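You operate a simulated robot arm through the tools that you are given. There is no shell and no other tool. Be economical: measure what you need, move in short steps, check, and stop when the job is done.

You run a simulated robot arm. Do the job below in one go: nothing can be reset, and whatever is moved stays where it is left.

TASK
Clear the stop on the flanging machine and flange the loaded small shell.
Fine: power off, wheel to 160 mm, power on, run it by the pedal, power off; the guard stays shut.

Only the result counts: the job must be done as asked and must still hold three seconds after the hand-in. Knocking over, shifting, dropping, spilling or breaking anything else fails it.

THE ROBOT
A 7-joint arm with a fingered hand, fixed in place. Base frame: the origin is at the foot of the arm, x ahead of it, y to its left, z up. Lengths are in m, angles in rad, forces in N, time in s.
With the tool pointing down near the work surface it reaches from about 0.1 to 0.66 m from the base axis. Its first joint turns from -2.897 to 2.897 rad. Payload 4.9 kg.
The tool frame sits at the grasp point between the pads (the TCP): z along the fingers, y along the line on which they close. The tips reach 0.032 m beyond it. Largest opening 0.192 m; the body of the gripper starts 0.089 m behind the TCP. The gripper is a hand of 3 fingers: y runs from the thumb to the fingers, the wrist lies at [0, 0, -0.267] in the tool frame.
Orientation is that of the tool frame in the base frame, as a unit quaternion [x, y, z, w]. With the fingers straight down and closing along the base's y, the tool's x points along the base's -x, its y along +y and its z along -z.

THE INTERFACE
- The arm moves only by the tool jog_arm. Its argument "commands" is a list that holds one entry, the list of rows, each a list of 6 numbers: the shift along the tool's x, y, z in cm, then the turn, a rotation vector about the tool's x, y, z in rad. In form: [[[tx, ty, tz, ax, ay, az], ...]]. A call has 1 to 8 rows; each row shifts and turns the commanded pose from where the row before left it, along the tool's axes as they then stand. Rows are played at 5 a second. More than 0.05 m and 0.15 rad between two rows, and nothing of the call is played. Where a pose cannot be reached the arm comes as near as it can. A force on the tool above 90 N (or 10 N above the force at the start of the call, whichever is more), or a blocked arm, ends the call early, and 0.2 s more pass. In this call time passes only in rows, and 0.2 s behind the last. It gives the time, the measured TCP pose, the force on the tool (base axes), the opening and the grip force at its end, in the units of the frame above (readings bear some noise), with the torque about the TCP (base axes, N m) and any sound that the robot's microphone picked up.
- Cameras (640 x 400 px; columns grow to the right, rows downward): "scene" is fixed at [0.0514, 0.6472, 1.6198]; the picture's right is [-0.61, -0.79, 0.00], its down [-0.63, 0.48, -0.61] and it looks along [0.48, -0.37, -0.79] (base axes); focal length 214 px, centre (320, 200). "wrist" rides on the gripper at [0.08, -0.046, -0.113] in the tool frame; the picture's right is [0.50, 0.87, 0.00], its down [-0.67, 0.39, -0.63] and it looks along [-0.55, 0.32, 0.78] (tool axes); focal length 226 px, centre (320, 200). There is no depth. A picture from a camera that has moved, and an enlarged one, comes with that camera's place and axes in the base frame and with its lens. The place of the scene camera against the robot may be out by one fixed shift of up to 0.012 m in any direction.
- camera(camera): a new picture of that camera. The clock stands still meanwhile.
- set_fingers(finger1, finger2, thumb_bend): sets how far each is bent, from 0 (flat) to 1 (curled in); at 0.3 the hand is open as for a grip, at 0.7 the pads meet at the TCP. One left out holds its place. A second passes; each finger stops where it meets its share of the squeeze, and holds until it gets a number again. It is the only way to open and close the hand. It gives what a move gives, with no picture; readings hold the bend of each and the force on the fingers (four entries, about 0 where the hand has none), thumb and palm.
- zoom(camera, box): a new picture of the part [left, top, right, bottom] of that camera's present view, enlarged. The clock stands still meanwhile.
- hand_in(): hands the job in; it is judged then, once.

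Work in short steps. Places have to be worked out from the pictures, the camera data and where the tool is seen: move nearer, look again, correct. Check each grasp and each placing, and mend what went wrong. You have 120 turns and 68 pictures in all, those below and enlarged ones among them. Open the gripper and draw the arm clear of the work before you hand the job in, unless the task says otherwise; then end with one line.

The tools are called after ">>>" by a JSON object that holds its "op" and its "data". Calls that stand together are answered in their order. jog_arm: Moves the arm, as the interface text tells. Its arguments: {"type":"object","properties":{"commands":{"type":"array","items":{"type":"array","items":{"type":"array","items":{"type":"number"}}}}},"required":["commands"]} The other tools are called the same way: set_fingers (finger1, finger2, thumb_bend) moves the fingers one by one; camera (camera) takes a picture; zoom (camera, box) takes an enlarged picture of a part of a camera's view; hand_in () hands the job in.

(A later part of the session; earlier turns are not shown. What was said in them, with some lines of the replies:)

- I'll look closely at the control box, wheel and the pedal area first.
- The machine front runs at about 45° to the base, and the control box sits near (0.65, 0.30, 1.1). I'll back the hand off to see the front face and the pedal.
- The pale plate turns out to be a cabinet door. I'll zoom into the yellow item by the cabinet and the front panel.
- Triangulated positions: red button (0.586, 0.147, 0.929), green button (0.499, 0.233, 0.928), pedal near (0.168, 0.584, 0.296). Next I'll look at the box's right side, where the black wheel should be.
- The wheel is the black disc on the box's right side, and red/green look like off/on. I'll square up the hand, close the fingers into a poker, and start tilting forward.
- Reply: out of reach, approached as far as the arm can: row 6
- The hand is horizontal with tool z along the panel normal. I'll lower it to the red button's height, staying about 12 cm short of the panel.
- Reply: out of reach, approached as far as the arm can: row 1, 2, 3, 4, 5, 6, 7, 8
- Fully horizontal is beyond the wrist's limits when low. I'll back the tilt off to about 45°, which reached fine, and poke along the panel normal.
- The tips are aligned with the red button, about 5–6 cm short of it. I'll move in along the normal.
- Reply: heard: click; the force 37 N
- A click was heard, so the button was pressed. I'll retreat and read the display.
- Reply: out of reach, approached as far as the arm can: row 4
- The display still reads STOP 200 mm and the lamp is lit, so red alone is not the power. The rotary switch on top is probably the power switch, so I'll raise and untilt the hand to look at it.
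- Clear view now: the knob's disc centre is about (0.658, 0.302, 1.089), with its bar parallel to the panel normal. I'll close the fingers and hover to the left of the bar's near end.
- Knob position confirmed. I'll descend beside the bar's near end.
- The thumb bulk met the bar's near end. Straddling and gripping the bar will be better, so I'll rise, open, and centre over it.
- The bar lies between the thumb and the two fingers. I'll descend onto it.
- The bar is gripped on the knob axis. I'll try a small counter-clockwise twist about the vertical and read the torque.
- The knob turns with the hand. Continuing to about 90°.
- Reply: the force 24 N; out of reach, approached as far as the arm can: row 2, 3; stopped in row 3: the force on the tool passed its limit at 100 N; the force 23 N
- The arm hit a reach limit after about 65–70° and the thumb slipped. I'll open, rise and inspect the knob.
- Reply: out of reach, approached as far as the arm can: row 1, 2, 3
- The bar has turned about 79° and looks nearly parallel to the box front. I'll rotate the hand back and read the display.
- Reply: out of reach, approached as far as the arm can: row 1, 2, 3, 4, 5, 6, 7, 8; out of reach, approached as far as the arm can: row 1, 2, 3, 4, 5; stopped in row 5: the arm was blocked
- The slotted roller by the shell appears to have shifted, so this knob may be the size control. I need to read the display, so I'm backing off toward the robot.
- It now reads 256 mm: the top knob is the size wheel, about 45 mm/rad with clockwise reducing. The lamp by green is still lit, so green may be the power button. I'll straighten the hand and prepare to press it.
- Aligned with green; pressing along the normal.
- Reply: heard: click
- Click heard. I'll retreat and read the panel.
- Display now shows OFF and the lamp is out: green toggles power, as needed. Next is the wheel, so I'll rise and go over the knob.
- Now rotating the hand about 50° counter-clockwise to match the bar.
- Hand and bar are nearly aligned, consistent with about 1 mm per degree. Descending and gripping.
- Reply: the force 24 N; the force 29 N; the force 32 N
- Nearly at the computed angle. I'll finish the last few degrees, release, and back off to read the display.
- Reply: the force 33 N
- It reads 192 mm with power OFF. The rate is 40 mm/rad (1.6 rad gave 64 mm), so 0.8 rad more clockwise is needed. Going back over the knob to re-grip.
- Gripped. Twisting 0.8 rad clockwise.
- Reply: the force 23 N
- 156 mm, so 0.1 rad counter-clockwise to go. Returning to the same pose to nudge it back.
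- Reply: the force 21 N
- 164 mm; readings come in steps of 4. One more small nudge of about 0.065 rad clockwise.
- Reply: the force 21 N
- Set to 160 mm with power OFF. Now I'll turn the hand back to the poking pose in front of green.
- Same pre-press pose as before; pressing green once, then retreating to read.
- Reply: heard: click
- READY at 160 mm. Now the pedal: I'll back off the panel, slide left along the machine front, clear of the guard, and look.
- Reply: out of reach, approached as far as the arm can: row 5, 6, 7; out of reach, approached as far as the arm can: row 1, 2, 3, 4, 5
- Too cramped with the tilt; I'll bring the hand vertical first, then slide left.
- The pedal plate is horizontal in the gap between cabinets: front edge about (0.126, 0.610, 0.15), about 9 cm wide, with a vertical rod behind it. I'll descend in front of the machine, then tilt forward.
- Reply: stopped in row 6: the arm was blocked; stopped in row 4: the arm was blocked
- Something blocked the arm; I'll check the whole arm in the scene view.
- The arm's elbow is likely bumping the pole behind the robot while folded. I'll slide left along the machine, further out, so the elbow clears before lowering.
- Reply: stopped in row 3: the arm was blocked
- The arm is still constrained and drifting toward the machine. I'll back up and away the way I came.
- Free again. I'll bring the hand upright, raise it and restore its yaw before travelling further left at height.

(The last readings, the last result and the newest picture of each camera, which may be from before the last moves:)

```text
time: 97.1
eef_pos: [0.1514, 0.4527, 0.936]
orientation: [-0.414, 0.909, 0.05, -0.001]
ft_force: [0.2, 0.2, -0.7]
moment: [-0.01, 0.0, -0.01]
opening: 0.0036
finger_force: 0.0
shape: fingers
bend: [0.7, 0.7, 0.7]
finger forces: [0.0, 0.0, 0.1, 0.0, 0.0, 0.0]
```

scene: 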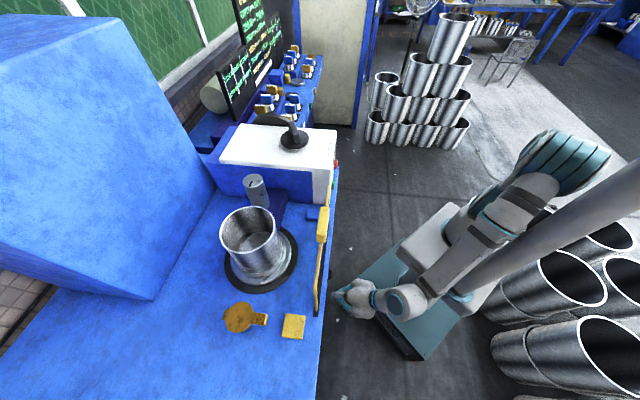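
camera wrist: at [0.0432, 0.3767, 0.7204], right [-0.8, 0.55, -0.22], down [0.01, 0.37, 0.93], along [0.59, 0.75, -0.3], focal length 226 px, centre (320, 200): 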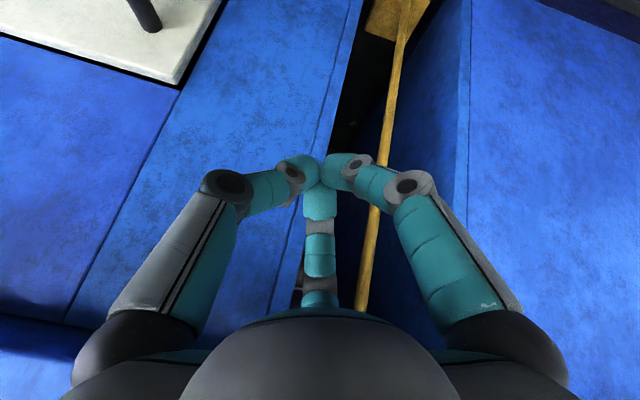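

>>> {"op": "jog_arm", "data": {"commands": [[[1.0, 0, 0, 0.1, 0, 0.07], [1.5, 4.0, 0, 0, 0, 0], [1.5, 4.4, 0, 0, 0, 0], [0.5, 4.6, 0, 0, 0, 0], [0.5, 4.6, 0, 0, 0, 0], [0, 4.6, 0, 0, 0, 0], [0, 4.6, 0, 0, 0, 0], [0, 4.6, 0, 0, 0, 0]]]}}

>>> {"op": "jog_arm", "data": {"commands": [[[0, 0, 4, 0, 0, 0], [0, 0, 4, 0, 0, 0], [0, 0, 4, 0, 0, 0], [0, 0, 4, 0, 0, 0], [0, 0, 4, 0, 0, 0], [0, 0, 4, 0, 0, 0], [0, 0, 4, 0, 0, 0]]]}}

```text
time: 98.4
eef_pos: [0.0838, 0.566, 0.9874]
orientation: [-0.295, 0.954, 0.051, 0.033]
ft_force: [-0.4, -0.2, 0.1]
moment: [0.04, 0.02, -0.02]
opening: 0.0033
finger_force: 0.1
shape: fingers
bend: [0.7, 0.7, 0.7]
finger forces: [0.0, 0.1, 0.1, 0.0, 0.1, 0.1]
stopped in row 6: the arm was blocked; the commanded pose is now the measured one
```

```text
time: 99.6
eef_pos: [0.0893, 0.6111, 0.8132]
orientation: [-0.297, 0.951, 0.077, 0.041]
ft_force: [-13.8, -12.2, 15.5]
moment: [0.5, -0.56, -0.06]
opening: 0.0037
finger_force: 11.9
shape: fingers
bend: [0.7, 0.71, 0.7]
finger forces: [0.0, 21.6, 0.1, 0.0, 1.6, 0.0]
stopped in row 6: the force on the tool passed its limit at 112 N (the readings are from after the stop); the commanded pose is now the measured one
```

The arm is blocked again and a finger lightly touched the table edge. I'll back away from the edge first, then inspect the base area and the machine.

>>> {"op": "jog_arm", "data": {"commands": [[[1.0, -1.0, -2, 0, 0, 0], [2.5, -2.5, -2, 0, 0, 0], [2.5, -2.5, -2, 0, 0, 0], [2.5, -2.5, -2, 0, 0, 0]]]}}

>>> {"op": "zoom", "data": {"camera": "scene", "box": [300, 110, 640, 380]}}

```text
time: 100.6
eef_pos: [0.0738, 0.4755, 0.8631]
orientation: [-0.287, 0.955, 0.068, 0.041]
ft_force: [0.8, -0.1, 0.5]
moment: [0.01, 0.05, 0.02]
opening: 0.0039
finger_force: 0.1
shape: fingers
bend: [0.69, 0.7, 0.7]
finger forces: [0.0, 0.1, 0.0, 0.1, 0.0, 0.1]
```

```text
1.48 times, centred on (470, 245) of scene
camera zoom: at [0.0514, 0.6472, 1.6198], right [-0.61, -0.79, 0.0], down [-0.63, 0.48, -0.61], along [0.48, -0.37, -0.79], focal length 318 px, centre (98, 133)
```

zoom: 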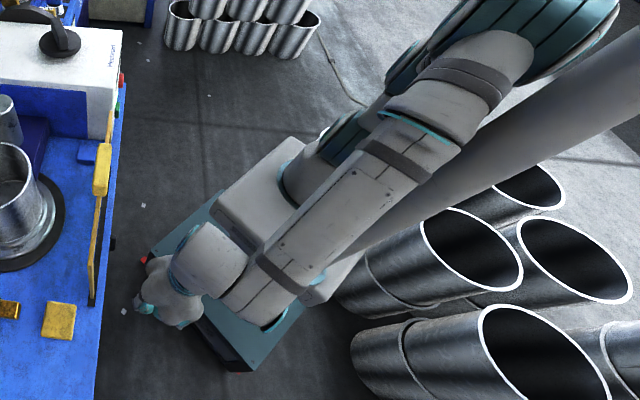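

The forearm lies against a mast beside the base when folded high and turned far left. So I'll shift right a bit to a smaller azimuth, lower there (the elbow then comes forward), and only go left once low.

>>> {"op": "jog_arm", "data": {"commands": [[[0, -2.5, 0, 0.053, 0.058, -0.1], [0, -2.5, 0, 0.053, 0.058, -0.1], [0, -3, 0, 0, 0, 0], [0, -3, 1, 0, 0, 0], [0, 0, 4, 0, 0, 0], [0, 0, 4, 0, 0, 0], [0, 0, 4, 0, 0, 0], [0, 0, 4, 0, 0, 0]]]}}

>>> {"op": "jog_arm", "data": {"commands": [[[0, 0, 4, 0, 0, 0], [0, 0, 4, 0, 0, 0], [0, 0, 4, 0, 0, 0], [0, 0, 4, 0, 0, 0], [0, 0, 4, 0, 0, 0], [0, 0, 4, 0, 0, 0]]]}}

```text
time: 102.4
eef_pos: [0.1413, 0.4033, 0.6959]
orientation: [-0.391, 0.92, 0.004, 0.009]
ft_force: [-0.6, -0.3, 1.1]
moment: [0.01, 0.02, -0.01]
opening: 0.0038
finger_force: 0.0
shape: fingers
bend: [0.69, 0.7, 0.7]
finger forces: [0.0, 0.0, 0.0, 0.0, 0.0, 0.1]
```

```text
time: 103.8
eef_pos: [0.1466, 0.4063, 0.4548]
orientation: [-0.391, 0.92, 0.005, 0.009]
ft_force: [0.5, 0.5, 0.7]
moment: [-0.04, 0.03, 0.0]
opening: 0.0036
finger_force: 0.0
shape: fingers
bend: [0.69, 0.7, 0.7]
finger forces: [0.0, 0.0, 0.1, 0.0, 0.0, 0.1]
```

No blocking this time. I'll go lower, then slide left in small steps.

>>> {"op": "jog_arm", "data": {"commands": [[[0, 0, 4, 0, 0, 0], [0, 0, 4, 0, 0, 0], [0, 0, 4, 0, 0, 0]]]}}

>>> {"op": "jog_arm", "data": {"commands": [[[0.5, 4, 0, 0, 0, 0], [0.5, 4, 0, 0, 0, 0], [0.5, 4, 0, 0, 0, 0], [0, 4, 0, 0, 0, 0]]]}}

```text
time: 104.6
eef_pos: [0.1496, 0.4078, 0.3355]
orientation: [-0.391, 0.921, 0.004, 0.01]
ft_force: [-0.3, 0.7, 0.8]
moment: [-0.03, -0.01, 0.0]
opening: 0.0039
finger_force: 0.0
shape: fingers
bend: [0.69, 0.7, 0.7]
finger forces: [0.0, 0.1, 0.0, 0.0, 0.1, 0.0]
```

```text
time: 105.8
eef_pos: [0.0964, 0.5153, 0.3456]
orientation: [-0.324, 0.946, 0.011, 0.013]
ft_force: [0.1, -0.2, 0.1]
moment: [-0.01, -0.01, 0.0]
opening: 0.0036
finger_force: 0.0
shape: fingers
bend: [0.69, 0.7, 0.7]
finger forces: [0.0, 0.0, 0.0, 0.0, 0.0, 0.0]
stopped in row 4: the arm was blocked; the commanded pose is now the measured one
```

The azimuth limit of about 80° stands. New plan: keep the wrist right of that and press with one straight finger, the one pointing toward the pedal (heading 75°), with the others curled. I'll back off slightly and set the fingers.

>>> {"op": "jog_arm", "data": {"commands": [[[3, -3, -1, 0, 0, -0.06], [3, -3, -1, 0, 0, -0.06]]]}}

>>> {"op": "set_fingers", "data": {"finger1": 0.95, "finger2": 0.3, "thumb_bend": 0.95}}

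>>> {"op": "camera", "data": {"camera": "wrist"}}

```text
time: 106.4
eef_pos: [0.0922, 0.4234, 0.3582]
orientation: [-0.373, 0.928, 0.006, 0.011]
ft_force: [-0.1, -0.3, -0.1]
moment: [-0.03, 0.01, 0.0]
opening: 0.0037
finger_force: 0.0
shape: fingers
bend: [0.69, 0.7, 0.7]
finger forces: [0.1, 0.0, 0.0, 0.0, 0.0, 0.0]
```

```text
time: 107.4
eef_pos: [0.0921, 0.4265, 0.3605]
orientation: [-0.372, 0.928, 0.009, 0.013]
ft_force: [-0.1, 0.3, 0.0]
moment: [-0.03, 0.04, 0.0]
opening: 0.0296
finger_force: 0.0
shape: fingers
bend: [0.87, 0.3, 0.96]
finger forces: [0.0, 0.1, 0.1, 0.0, 0.0, 0.0]
```

```text
11 pictures are left
camera wrist: at [0.0655, 0.3347, 0.471], right [-0.96, 0.28, -0.01], down [0.21, 0.73, 0.65], along [0.19, 0.63, -0.76], focal length 226 px, centre (320, 200)
```

wrist: 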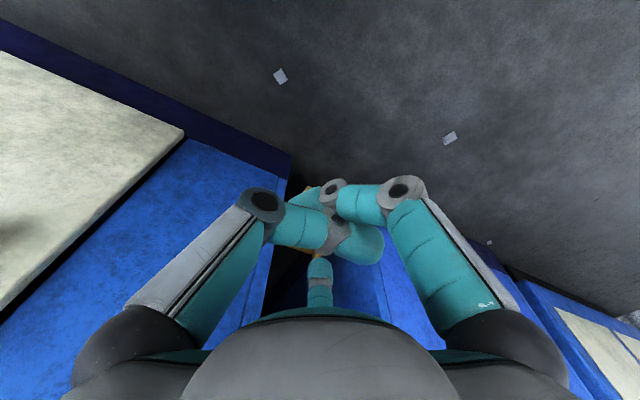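

The centre digit is finger 2, now straight. I'll tilt the hand toward heading 75° so that finger leads into the gap, then move it above the pedal front.

>>> {"op": "jog_arm", "data": {"commands": [[[0, 0, 0, -0.0588, -0.1018, 0], [0, 0, 0, -0.0588, -0.1018, 0], [0, 0, 0, -0.0588, -0.1018, 0], [0, 0, 0, -0.0588, -0.1018, 0]]]}}

>>> {"op": "jog_arm", "data": {"commands": [[[-1.17, 0.33, 4.34, 0, 0, 0], [-1.17, 0.33, 4.34, 0, 0, 0]]]}}

>>> {"op": "camera", "data": {"camera": "wrist"}}

```text
time: 108.4
eef_pos: [0.098, 0.4497, 0.3494]
orientation: [-0.361, 0.919, 0.138, 0.072]
ft_force: [0.1, -0.9, -0.1]
moment: [0.05, -0.01, 0.01]
opening: 0.0298
finger_force: 0.1
shape: fingers
bend: [0.87, 0.3, 0.97]
finger forces: [0.1, 0.0, 0.0, 0.0, 0.1, 0.1]
out of reach, approached as far as the arm can: row 1, 2, 3, 4
```

```text
time: 109.0
eef_pos: [0.0931, 0.4871, 0.2661]
orientation: [-0.378, 0.914, 0.132, 0.066]
ft_force: [-0.6, -2.6, -1.7]
moment: [0.39, -0.03, -0.03]
opening: 0.0298
finger_force: 0.0
shape: fingers
bend: [0.88, 0.3, 0.97]
finger forces: [0.0, 0.1, 0.1, 0.0, 0.0, 0.1]
```

```text
10 pictures are left
camera wrist: at [0.0685, 0.3684, 0.3491], right [-0.97, 0.25, 0.05], down [0.19, 0.53, 0.83], along [0.18, 0.81, -0.56], focal length 226 px, centre (320, 200)
```

wrist: 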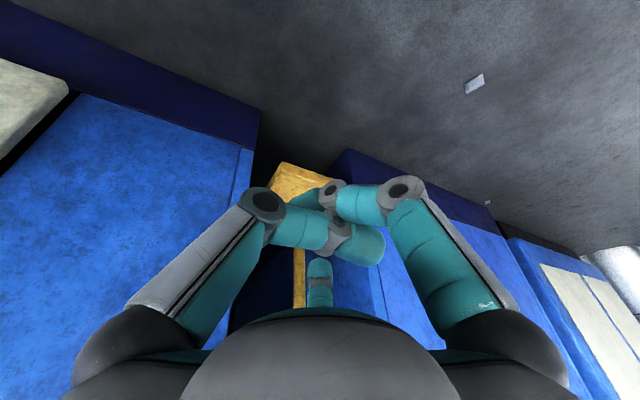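

Tilt is limited to about 17°, but the finger tip is now near (0.120, 0.588, 0.268), just in front of the gap. I'll move it over the pedal front and lower partway.

>>> {"op": "jog_arm", "data": {"commands": [[[-1.7, -0.25, 0.35, 0, 0, 0], [-1.7, -0.25, 0.35, 0, 0, 0], [0.66, -0.57, 2.87, 0, 0, 0], [0.66, -0.57, 2.87, 0, 0, 0]]]}}

>>> {"op": "camera", "data": {"camera": "wrist"}}

```text
time: 110.2
eef_pos: [0.1308, 0.6463, 0.2973]
orientation: [-0.371, 0.899, 0.206, 0.102]
ft_force: [-1.1, -0.6, -0.1]
moment: [0.0, 0.01, 0.01]
opening: 0.0299
finger_force: 0.0
shape: fingers
bend: [0.88, 0.3, 0.97]
finger forces: [0.0, 0.0, 0.0, 0.0, 0.0, 0.0]
stopped in row 4: the arm was blocked; the commanded pose is now the measured one
```

```text
9 pictures are left
camera wrist: at [0.1039, 0.516, 0.3584], right [-0.97, 0.24, 0.09], down [0.18, 0.39, 0.91], along [0.18, 0.89, -0.42], focal length 226 px, centre (320, 200)
```

wrist: 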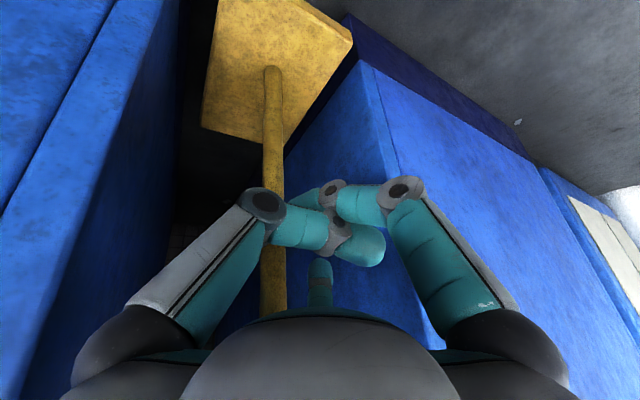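

The arm jumped outward and now sits over the pedal without contact. I'll make one very small downward step to see how it responds.

>>> {"op": "jog_arm", "data": {"commands": [[[0.5, -0.44, 1.34, 0, 0, 0]]]}}

```text
time: 110.6
eef_pos: [0.1329, 0.6759, 0.3159]
orientation: [-0.36, 0.902, 0.215, 0.101]
ft_force: [3.6, -25.6, -0.5]
moment: [2.48, 0.18, -1.16]
opening: 0.0298
finger_force: 13.2
shape: fingers
bend: [0.88, 0.31, 0.97]
finger forces: [0.0, 3.8, 0.0, 0.1, 0.0, 23.1]
stopped in row 1: the force on the tool passed its limit at 126 N (the readings are from after the stop); the commanded pose is now the measured one
```

That produced contact, so I'll retreat straight back toward the robot.

>>> {"op": "jog_arm", "data": {"commands": [[[1.25, -1.3, -0.9, 0, 0, 0], [1.25, -1.3, -0.9, 0, 0, 0]]]}}

```text
time: 111.2
eef_pos: [0.1318, 0.6376, 0.317]
orientation: [-0.362, 0.901, 0.218, 0.104]
ft_force: [-0.5, 0.2, 0.3]
moment: [-0.04, -0.02, 0.01]
opening: 0.0303
finger_force: 0.0
shape: fingers
bend: [0.88, 0.3, 0.97]
finger forces: [0.0, 0.0, 0.0, 0.0, 0.0, 0.0]
```

>>> {"op": "zoom", "data": {"camera": "scene", "box": [250, 80, 640, 400]}}

```text
1.25 times, centred on (445, 240) of scene
camera zoom: at [0.0514, 0.6472, 1.6198], right [-0.61, -0.79, 0.0], down [-0.63, 0.48, -0.61], along [0.48, -0.37, -0.79], focal length 268 px, centre (164, 150)
```

zoom: 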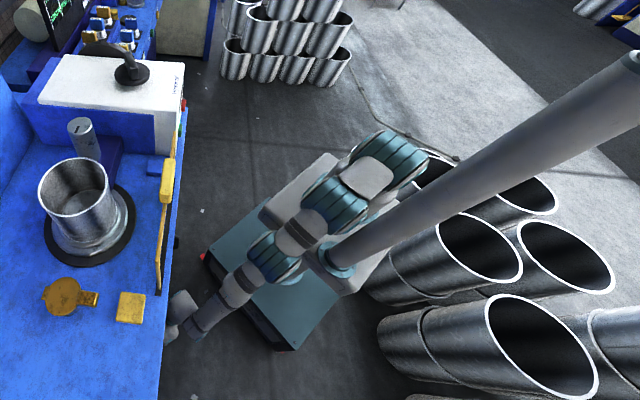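

The arm seems to have a minimum fold distance: the wrist must stay about 0.5 m from the shoulder. I'll come straight back out along the entry line while uprighting the hand, then use a vertical hand with the finger flared further.

>>> {"op": "jog_arm", "data": {"commands": [[[2.95, -1.79, -1.98, 0, 0, 0], [2.95, -1.79, -1.98, 0.0588, 0.1018, 0], [2.8, -1.7, -1.5, 0.0588, 0.1018, 0], [2.8, -1.7, -1, 0.0588, 0.1018, 0], [0, 0, 0, 0.0588, 0.1018, 0]]]}}

>>> {"op": "set_fingers", "data": {"finger2": 0.15}}

>>> {"op": "camera", "data": {"camera": "wrist"}}

```text
time: 112.4
eef_pos: [0.0955, 0.5053, 0.323]
orientation: [-0.38, 0.922, 0.069, -0.023]
ft_force: [-0.5, -0.9, -0.3]
moment: [0.01, -0.04, 0.04]
opening: 0.03
finger_force: 0.0
shape: fingers
bend: [0.88, 0.3, 0.97]
finger forces: [0.1, 0.0, 0.1, 0.0, 0.1, 0.0]
out of reach, approached as far as the arm can: row 5
```

```text
time: 113.4
eef_pos: [0.0948, 0.5067, 0.3235]
orientation: [-0.382, 0.921, 0.069, -0.023]
ft_force: [1.2, -0.1, 0.0]
moment: [0.02, -0.02, 0.01]
opening: 0.0302
finger_force: 0.2
shape: fingers
bend: [0.88, 0.15, 0.97]
finger forces: [0.0, 0.0, 0.1, 0.1, 0.1, 0.0]
```

```text
7 pictures are left
camera wrist: at [0.0815, 0.4043, 0.4278], right [-0.96, 0.25, 0.12], down [0.26, 0.67, 0.69], along [0.09, 0.69, -0.71], focal length 226 px, centre (320, 200)
```

wrist: 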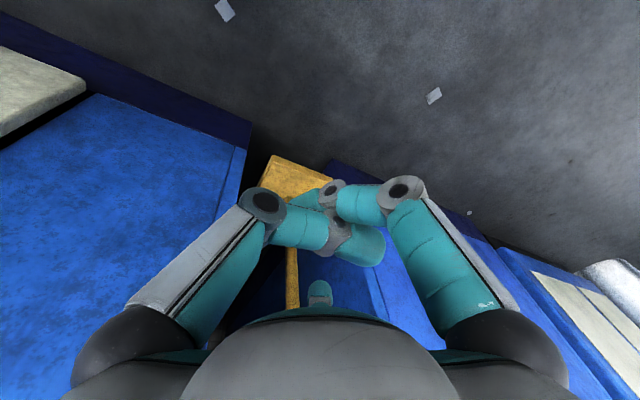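

The flared finger's tip is about (0.127, 0.635, 0.314), over the pedal front at n≈0.54, u≈−0.36. I'll lower straight down gently.

>>> {"op": "jog_arm", "data": {"commands": [[[-0.3, -0.46, 3.15, 0, 0, 0], [-0.3, -0.46, 3.15, 0, 0, 0]]]}}

```text
time: 114.0
eef_pos: [0.1054, 0.5148, 0.2635]
orientation: [-0.278, 0.957, 0.058, -0.054]
ft_force: [-0.1, -2.6, -1.0]
moment: [0.29, -0.19, 0.08]
opening: 0.0302
finger_force: 0.2
shape: fingers
bend: [0.88, 0.15, 0.97]
finger forces: [0.0, 0.0, 0.1, 0.0, 0.0, 0.0]
out of reach, approached as far as the arm can: row 1
heard: click
```

A click was heard already. I'll check the machine in the scene view.

>>> {"op": "zoom", "data": {"camera": "scene", "box": [190, 90, 370, 350]}}

```text
1.54 times, centred on (280, 220) of scene
camera zoom: at [0.0514, 0.6472, 1.6198], right [-0.61, -0.79, 0.0], down [-0.63, 0.48, -0.61], along [0.48, -0.37, -0.79], focal length 330 px, centre (382, 169)
```

zoom: 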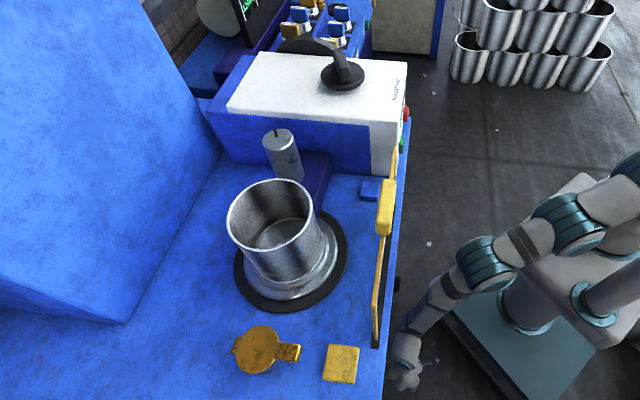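

The guard is shut and nothing has been disturbed. The finger may just have brushed the pedal rod, so I'll pull it forward of the rod and press down on the plate itself.

>>> {"op": "jog_arm", "data": {"commands": [[[1.9, -0.4, 0.1, 0, 0, 0], [-0.2, -0.4, 2.9, 0, 0, 0]]]}}

```text
time: 114.8
eef_pos: [0.1083, 0.5294, 0.2603]
orientation: [-0.388, 0.92, 0.059, -0.014]
ft_force: [-0.2, 0.5, -0.4]
moment: [0.0, 0.02, 0.03]
opening: 0.0302
finger_force: 0.1
shape: fingers
bend: [0.88, 0.15, 0.97]
finger forces: [0.0, 0.1, 0.0, 0.0, 0.0, 0.0]
stopped in row 2: the arm was blocked; the commanded pose is now the measured one
```

Key insight: the pedal's rod rises through the machine to the yellow square pad standing on the table top, at about (0.157, 0.656, 0.93) and aligned with the rod. I can press that pad from above instead. First I'll raise and retreat from the gap.

>>> {"op": "jog_arm", "data": {"commands": [[[0.8, 0.3, -3, 0, 0, 0], [0.8, 0.3, -3, 0, 0, 0], [2, 0, -3.5, 0, 0, 0], [2.5, -1.0, -3.5, 0, 0, 0], [3, -1.5, -3, 0, 0, 0], [3, -1.5, -3, 0, 0, 0]]]}}

```text
time: 116.2
eef_pos: [0.0624, 0.4027, 0.4406]
orientation: [-0.389, 0.919, 0.06, -0.016]
ft_force: [0.5, 11.8, 8.9]
moment: [-1.35, 0.0, 0.12]
opening: 0.0302
finger_force: 0.1
shape: fingers
bend: [0.88, 0.15, 0.97]
finger forces: [0.0, 0.1, 0.1, 0.0, 0.1, 0.1]
```

>>> {"op": "jog_arm", "data": {"commands": [[[-1.0, -2, -3, 0, 0, 0], [-1.0, -2, -3, 0, 0, 0], [0, 0, -4, 0, 0, 0], [0, 0, -4, 0, 0, 0], [0, 0, -4, 0, 0, 0], [0, 0, -4, 0, 0, 0], [0, 0, -4, 0, 0, 0], [0, 0, -4, 0, 0, 0]]]}}

>>> {"op": "jog_arm", "data": {"commands": [[[0, 0, -4.5, 0, 0, 0], [0, 0, -4.5, 0, 0, 0], [0, 0, -4.5, 0, 0, 0], [0, 0, -4.5, 0, 0, 0], [0, 0, -4.5, 0, 0, 0], [0, 0, -4.5, 0, 0, 0], [0, 0, -4.5, 0, 0, 0]]]}}

>>> {"op": "set_fingers", "data": {"finger1": 0.7, "finger2": 0.7, "thumb_bend": 0.7}}

```text
time: 118.0
eef_pos: [0.1375, 0.3712, 0.7394]
orientation: [-0.283, 0.956, 0.079, -0.024]
ft_force: [-3.9, -1.6, 0.0]
moment: [0.14, -0.35, 0.07]
opening: 0.0304
finger_force: 0.0
shape: fingers
bend: [0.88, 0.15, 0.97]
finger forces: [0.0, 0.1, 0.0, 0.1, 0.0, 0.0]
```

```text
time: 119.6
eef_pos: [0.1332, 0.3494, 0.8148]
orientation: [-0.388, 0.92, 0.059, -0.015]
ft_force: [0.3, -0.4, -1.1]
moment: [0.01, -0.03, -0.02]
opening: 0.03
finger_force: 0.1
shape: fingers
bend: [0.88, 0.15, 0.97]
finger forces: [0.1, 0.0, 0.0, 0.1, 0.0, 0.0]
out of reach, approached as far as the arm can: row 2, 3, 4, 5, 6, 7
```

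```text
time: 120.6
eef_pos: [0.1333, 0.3492, 0.8131]
orientation: [-0.388, 0.92, 0.058, -0.016]
ft_force: [0.4, 0.0, -0.1]
moment: [0.0, 0.02, 0.04]
opening: 0.0031
finger_force: 0.1
shape: fingers
bend: [0.69, 0.69, 0.7]
finger forces: [0.0, 0.0, 0.1, 0.0, 0.1, 0.0]
```

Upward reach is limited in this arm posture; I'll slide right along the front and then rise.

>>> {"op": "jog_arm", "data": {"commands": [[[0, -4, 0, 0, 0, 0], [0, -4, 0, 0, 0, 0], [0, -4, 0, 0, 0, 0], [0, -4, -1, 0, 0, 0], [0, -4, -2, 0, 0, 0], [0, -3, -3, 0, 0, 0], [0, -1, -4, 0, 0, 0], [0, 0, -4.5, 0, 0, 0]]]}}

>>> {"op": "camera", "data": {"camera": "wrist"}}

```text
time: 122.4
eef_pos: [0.2534, 0.2283, 0.8094]
orientation: [-0.388, 0.92, 0.061, -0.015]
ft_force: [0.0, 0.1, -0.4]
moment: [0.0, -0.01, 0.0]
opening: 0.0032
finger_force: 0.0
shape: fingers
bend: [0.69, 0.69, 0.7]
finger forces: [0.0, 0.0, 0.0, 0.0, 0.0, 0.0]
out of reach, approached as far as the arm can: row 5, 6, 7, 8
```

```text
5 pictures are left
camera wrist: at [0.2397, 0.1283, 0.9146], right [-0.97, 0.24, 0.1], down [0.24, 0.69, 0.69], along [0.1, 0.69, -0.72], focal length 226 px, centre (320, 200)
```

wrist: 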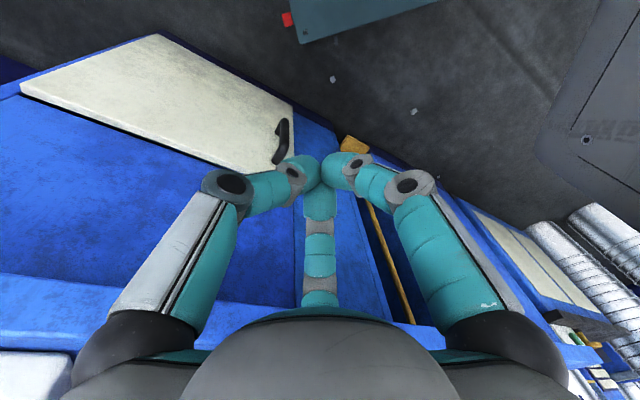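

I'll try releasing the wrist's limits: level the hand and turn its yaw back toward neutral while rising.

>>> {"op": "jog_arm", "data": {"commands": [[[0, 0, 0, 0.12, 0, 0], [0, 0, 0, 0, 0, 0.14], [0, 0, 0, 0, 0, 0.14], [0, 0, 0, 0, 0, 0.14], [0, 0, -2, 0, 0, 0.1], [0, 0, -3, 0, 0, 0], [0, 0, -4, 0, 0, 0], [0, 0, -4, 0, 0, 0]]]}}

```text
time: 124.2
eef_pos: [0.2538, 0.2287, 0.8092]
orientation: [-0.188, 0.98, 0.055, -0.028]
ft_force: [1.2, 0.8, 0.5]
moment: [0.0, 0.01, -0.01]
opening: 0.0034
finger_force: 0.1
shape: fingers
bend: [0.69, 0.69, 0.7]
finger forces: [0.0, 0.1, 0.1, 0.0, 0.0, 0.0]
out of reach, approached as far as the arm can: row 1, 5, 6, 7, 8
```

>>> {"op": "jog_arm", "data": {"commands": [[[-1.7, -3.9, 0, 0, 0, 0], [-1.7, -3.9, 0, 0, 0, 0], [-1.7, -3.9, 0, 0, 0, 0], [-1.7, -3.9, 0, 0, 0, 0], [-1.7, -3.9, 0, 0, 0, 0], [-1.7, -3.9, 0, 0, 0, 0], [-1.7, -3.9, 0, 0, 0, 0]]]}}

>>> {"op": "jog_arm", "data": {"commands": [[[0, 0, -1, 0.06, 0, 0], [0, 0, -3, 0.06, 0, 0], [0, 0, -4, 0, 0, 0], [0, 0, -4, 0, 0, 0]]]}}

```text
time: 125.8
eef_pos: [0.2908, 0.1911, 0.8009]
orientation: [-0.188, 0.98, 0.059, -0.028]
ft_force: [-0.4, 0.0, -0.4]
moment: [0.03, 0.0, -0.05]
opening: 0.0032
finger_force: 0.1
shape: fingers
bend: [0.69, 0.69, 0.7]
finger forces: [0.0, 0.0, 0.0, 0.0, 0.0, 0.0]
out of reach, approached as far as the arm can: row 2, 3, 4, 5, 6, 7
```

```text
time: 126.8
eef_pos: [0.2898, 0.1918, 0.8015]
orientation: [-0.188, 0.98, 0.058, -0.028]
ft_force: [-0.1, 0.3, 0.9]
moment: [-0.01, -0.01, 0.01]
opening: 0.0031
finger_force: 0.1
shape: fingers
bend: [0.69, 0.69, 0.7]
finger forces: [0.0, 0.1, 0.0, 0.0, 0.0, 0.1]
out of reach, approached as far as the arm can: row 1, 2, 3, 4
```

I need to see the arm posture.

>>> {"op": "camera", "data": {"camera": "scene"}}

```text
4 pictures are left
```

scene: 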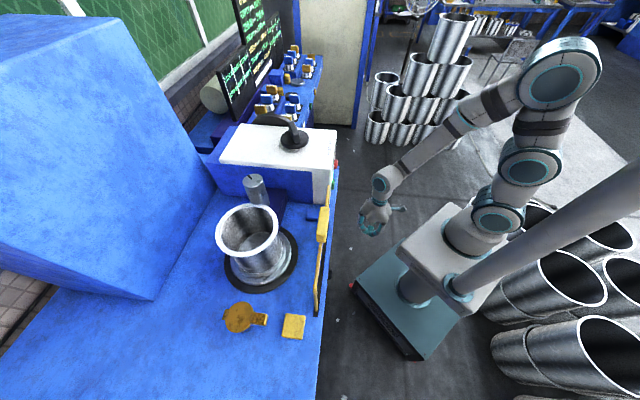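

Excellent: the shell's rim is now flared outward. The click was the pedal run, so flanging is done. What remains is power off via green. The hand needs the forward tilt anyway, so I'll tilt the fingers toward the panel to free the wrist.

>>> {"op": "jog_arm", "data": {"commands": [[[0, 0, 0, -0.055, -0.129, 0], [0, 0, 0, -0.055, -0.129, 0], [0, 0, 0, -0.055, -0.129, 0], [0, 0, 0, -0.055, -0.129, 0], [0, 0, 0, -0.055, -0.129, 0]]]}}

```text
time: 127.8
eef_pos: [0.2321, 0.1704, 0.7394]
orientation: [-0.201, 0.962, 0.165, 0.082]
ft_force: [1.7, 0.8, -0.2]
moment: [-0.02, 0.08, 0.13]
opening: 0.0031
finger_force: 0.1
shape: fingers
bend: [0.69, 0.69, 0.7]
finger forces: [0.1, 0.0, 0.0, 0.0, 0.0, 0.0]
stopped in row 4: the force on the tool passed its limit at 138 N (the readings are from after the stop); the commanded pose is now the measured one
```

>>> {"op": "jog_arm", "data": {"commands": [[[-0.67, 0.85, -2.8, 0, 0, 0], [-0.67, 0.85, -2.8, 0, 0, 0]]]}}

```text
time: 128.4
eef_pos: [0.2347, 0.171, 0.8011]
orientation: [-0.197, 0.963, 0.165, 0.082]
ft_force: [4.8, 2.9, -1.1]
moment: [-0.17, 0.29, 0.32]
opening: 0.0032
finger_force: 0.0
shape: fingers
bend: [0.69, 0.69, 0.7]
finger forces: [0.1, 0.1, 0.1, 0.0, 0.0, 0.0]
```

Up works now with this tilt; continuing upward.

>>> {"op": "jog_arm", "data": {"commands": [[[-0.9, 1.13, -3.72, 0, 0, 0], [-0.9, 1.13, -3.72, 0, 0, 0], [-0.9, 1.13, -3.72, 0, 0, 0], [-0.9, 1.13, -3.72, 0, 0, 0]]]}}

```text
time: 129.4
eef_pos: [0.2327, 0.1703, 0.9579]
orientation: [-0.199, 0.963, 0.164, 0.081]
ft_force: [-0.2, 0.3, -0.1]
moment: [0.0, 0.01, 0.04]
opening: 0.0031
finger_force: 0.0
shape: fingers
bend: [0.69, 0.69, 0.7]
finger forces: [0.0, 0.1, 0.0, 0.0, 0.0, 0.0]
```

>>> {"op": "jog_arm", "data": {"commands": [[[-0.94, 1.19, -3.9, 0, 0, 0], [-0.94, 1.19, -3.9, 0, 0, 0], [-0.94, 1.19, -3.9, 0, 0, 0], [-0.94, 1.19, -3.9, 0, 0, 0], [-0.94, 1.19, -3.9, 0, 0, 0], [-0.94, 1.19, -3.9, 0, 0, 0]]]}}

```text
time: 130.8
eef_pos: [0.2342, 0.1702, 1.2103]
orientation: [-0.2, 0.962, 0.165, 0.081]
ft_force: [-0.6, 0.0, 0.2]
moment: [0.0, 0.02, -0.02]
opening: 0.0033
finger_force: 0.0
shape: fingers
bend: [0.69, 0.69, 0.7]
finger forces: [0.0, 0.0, 0.0, 0.0, 0.1, 0.1]
```

>>> {"op": "jog_arm", "data": {"commands": [[[0, 0, 0, 0.1, 0.0725, 0], [0, 0, 0, 0.1, 0.0725, 0], [0, 0, 0, 0.1, 0.0725, 0], [0, 0, 0, 0, 0, -0.137], [0, 0, 0, 0, 0, -0.137], [0, 0, 0, 0, 0, -0.137]]]}}

>>> {"op": "jog_arm", "data": {"commands": [[[-2.37, -2.96, -0.67, 0, 0, 0], [-2.37, -2.96, -0.67, 0, 0, 0], [-2.37, -2.96, -0.67, 0, 0, 0], [-2.37, -2.96, -0.67, 0, 0, 0], [-2.37, -2.96, -0.67, 0, 0, 0], [-2.37, -2.96, -0.67, 0, 0, 0]]]}}

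```text
time: 132.2
eef_pos: [0.2337, 0.1696, 1.2096]
orientation: [-0.394, 0.906, 0.12, 0.097]
ft_force: [-0.5, -0.7, 0.3]
moment: [0.01, 0.02, 0.01]
opening: 0.0031
finger_force: 0.1
shape: fingers
bend: [0.69, 0.69, 0.7]
finger forces: [0.0, 0.0, 0.1, 0.0, 0.0, 0.1]
out of reach, approached as far as the arm can: row 1, 2, 3
```

```text
time: 133.6
eef_pos: [0.4572, 0.1387, 1.2627]
orientation: [-0.393, 0.906, 0.12, 0.097]
ft_force: [0.4, -0.7, 0.2]
moment: [0.0, 0.01, 0.0]
opening: 0.0031
finger_force: 0.0
shape: fingers
bend: [0.69, 0.69, 0.7]
finger forces: [0.0, 0.0, 0.1, 0.0, 0.0, 0.0]
```

>>> {"op": "jog_arm", "data": {"commands": [[[0, 0, 0, 0.148, 0, 0], [0, 0, 0, 0, -0.148, 0], [0, 0, 0, 0, -0.148, 0], [0, 0, 0, 0, -0.148, 0], [0, 0, 0, 0, -0.148, 0]]]}}

```text
time: 134.8
eef_pos: [0.458, 0.1316, 1.2595]
orientation: [-0.343, 0.832, 0.205, 0.385]
ft_force: [0.7, 0.6, 0.7]
moment: [0.03, -0.05, -0.01]
opening: 0.0032
finger_force: 0.2
shape: fingers
bend: [0.69, 0.69, 0.7]
finger forces: [0.0, 0.0, 0.0, 0.0, 0.1, 0.1]
out of reach, approached as far as the arm can: row 1
```

Orientation is close to the earlier poking pose. Lowering to the pre-press point in front of green.

>>> {"op": "jog_arm", "data": {"commands": [[[3.37, 0.26, 2.88, 0, 0, 0], [3.37, 0.26, 2.88, 0, 0, 0], [3.37, 0.26, 2.88, 0, 0, 0], [3.37, 0.26, 2.88, 0, 0, 0], [3.37, 0.26, 2.88, 0, 0, 0], [3.37, 0.26, 2.88, 0, 0, 0], [3.37, 0.26, 2.88, 0, 0, 0]]]}}

>>> {"op": "camera", "data": {"camera": "wrist"}}

```text
time: 136.4
eef_pos: [0.4334, 0.1699, 0.9526]
orientation: [-0.344, 0.832, 0.205, 0.385]
ft_force: [0.1, -0.5, 0.6]
moment: [-0.01, -0.01, 0.0]
opening: 0.0032
finger_force: 0.0
shape: fingers
bend: [0.69, 0.69, 0.7]
finger forces: [0.0, 0.0, 0.0, 0.0, 0.0, 0.0]
```

```text
3 pictures are left
camera wrist: at [0.3742, 0.036, 0.9564], right [-0.87, 0.38, -0.32], down [-0.28, 0.16, 0.95], along [0.41, 0.91, -0.03], focal length 226 px, centre (320, 200)
```

wrist: 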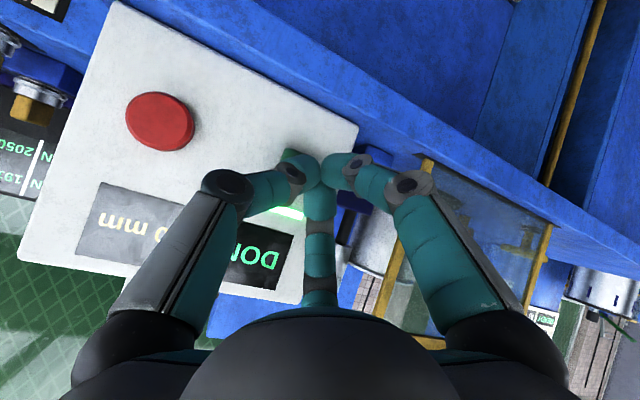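

Display shows DONE with the lamp lit. Now one press of green for power off.

>>> {"op": "jog_arm", "data": {"commands": [[[-1.3, -0.07, 1.65, 0, 0, 0], [-1.3, -0.07, 1.65, 0, 0, 0], [-0.6, -0.03, 0.75, 0, 0, 0], [-0.32, -0.02, 0.39, 0, 0, 0]]]}}

```text
time: 137.4
eef_pos: [0.4732, 0.2082, 0.9528]
orientation: [-0.344, 0.832, 0.206, 0.385]
ft_force: [-0.8, -0.8, 0.8]
moment: [0.02, 0.02, 0.02]
opening: 0.0032
finger_force: 2.0
shape: fingers
bend: [0.69, 0.7, 0.7]
finger forces: [0.1, 3.8, 0.1, 0.0, 0.0, 0.1]
heard: click
```

Click. Retreating and verifying the state.

>>> {"op": "jog_arm", "data": {"commands": [[[1.95, 0.1, -2.45, 0, 0, 0], [1.95, 0.1, -2.45, 0, 0, 0]]]}}

>>> {"op": "camera", "data": {"camera": "wrist"}}

```text
time: 138.0
eef_pos: [0.4295, 0.1645, 0.9537]
orientation: [-0.344, 0.831, 0.206, 0.385]
ft_force: [0.2, 0.6, 0.8]
moment: [0.01, -0.01, -0.04]
opening: 0.0031
finger_force: 0.1
shape: fingers
bend: [0.69, 0.7, 0.7]
finger forces: [0.1, 0.1, 0.0, 0.1, 0.0, 0.0]
```

```text
2 pictures are left
camera wrist: at [0.3696, 0.0313, 0.9574], right [-0.87, 0.38, -0.32], down [-0.28, 0.16, 0.95], along [0.41, 0.91, -0.03], focal length 226 px, centre (320, 200)
```

wrist: 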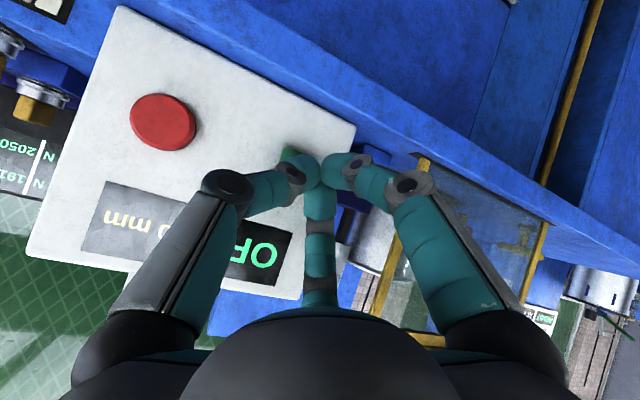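

OFF and the lamp is out. I'll raise the arm clear of the work and open the hand.

>>> {"op": "jog_arm", "data": {"commands": [[[-3.5, 0.3, -2.8, 0, 0, 0], [-3.5, 0.3, -2.8, 0, 0, 0], [-3.5, 0.3, -2.8, 0, 0, 0], [-3.5, 0.3, -2.8, 0, 0, 0], [-3.5, 0.3, -2.8, 0, 0, 0], [-3.5, 0.3, -2.8, 0, 0, 0], [-3.5, 0.3, -2.8, 0, 0, 0]]]}}

>>> {"op": "set_fingers", "data": {"finger1": 0.3, "finger2": 0.3, "thumb_bend": 0.3}}

>>> {"op": "camera", "data": {"camera": "scene"}}

```text
time: 139.6
eef_pos: [0.4311, 0.1619, 1.2659]
orientation: [-0.344, 0.831, 0.207, 0.384]
ft_force: [0.0, 0.2, -0.4]
moment: [-0.01, 0.01, 0.02]
opening: 0.0033
finger_force: 0.0
shape: fingers
bend: [0.69, 0.7, 0.7]
finger forces: [0.0, 0.0, 0.0, 0.1, 0.1, 0.0]
```

```text
time: 140.6
eef_pos: [0.4311, 0.1607, 1.2661]
orientation: [-0.344, 0.832, 0.206, 0.384]
ft_force: [0.1, -0.4, 0.6]
moment: [0.02, 0.01, 0.0]
opening: 0.1677
finger_force: 0.1
shape: fingers
bend: [0.3, 0.3, 0.3]
finger forces: [0.0, 0.1, 0.1, 0.0, 0.1, 0.0]
```

```text
1 pictures are left
```

scene: 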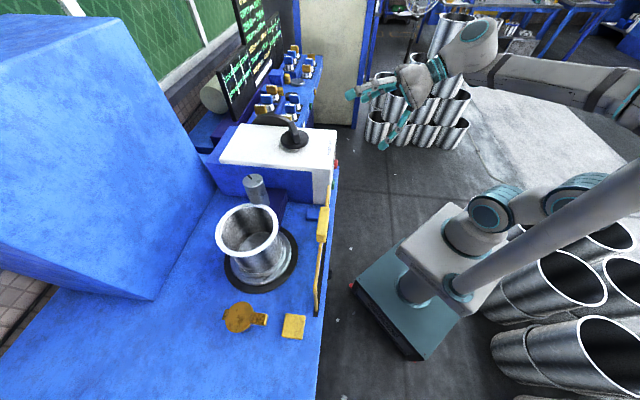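

The shell is flanged, the guard is shut, power is off, and nothing appears displaced. The arm is clear and open, so I'm handing in.

>>> {"op": "hand_in", "data": {}}

```text
The job is handed in.
```

The stop is cleared and the small shell is flanged at 160 mm (the display showed DONE). Power is off and the guard stayed shut throughout; before I found the power button, I turned the wheel once with the power still on.
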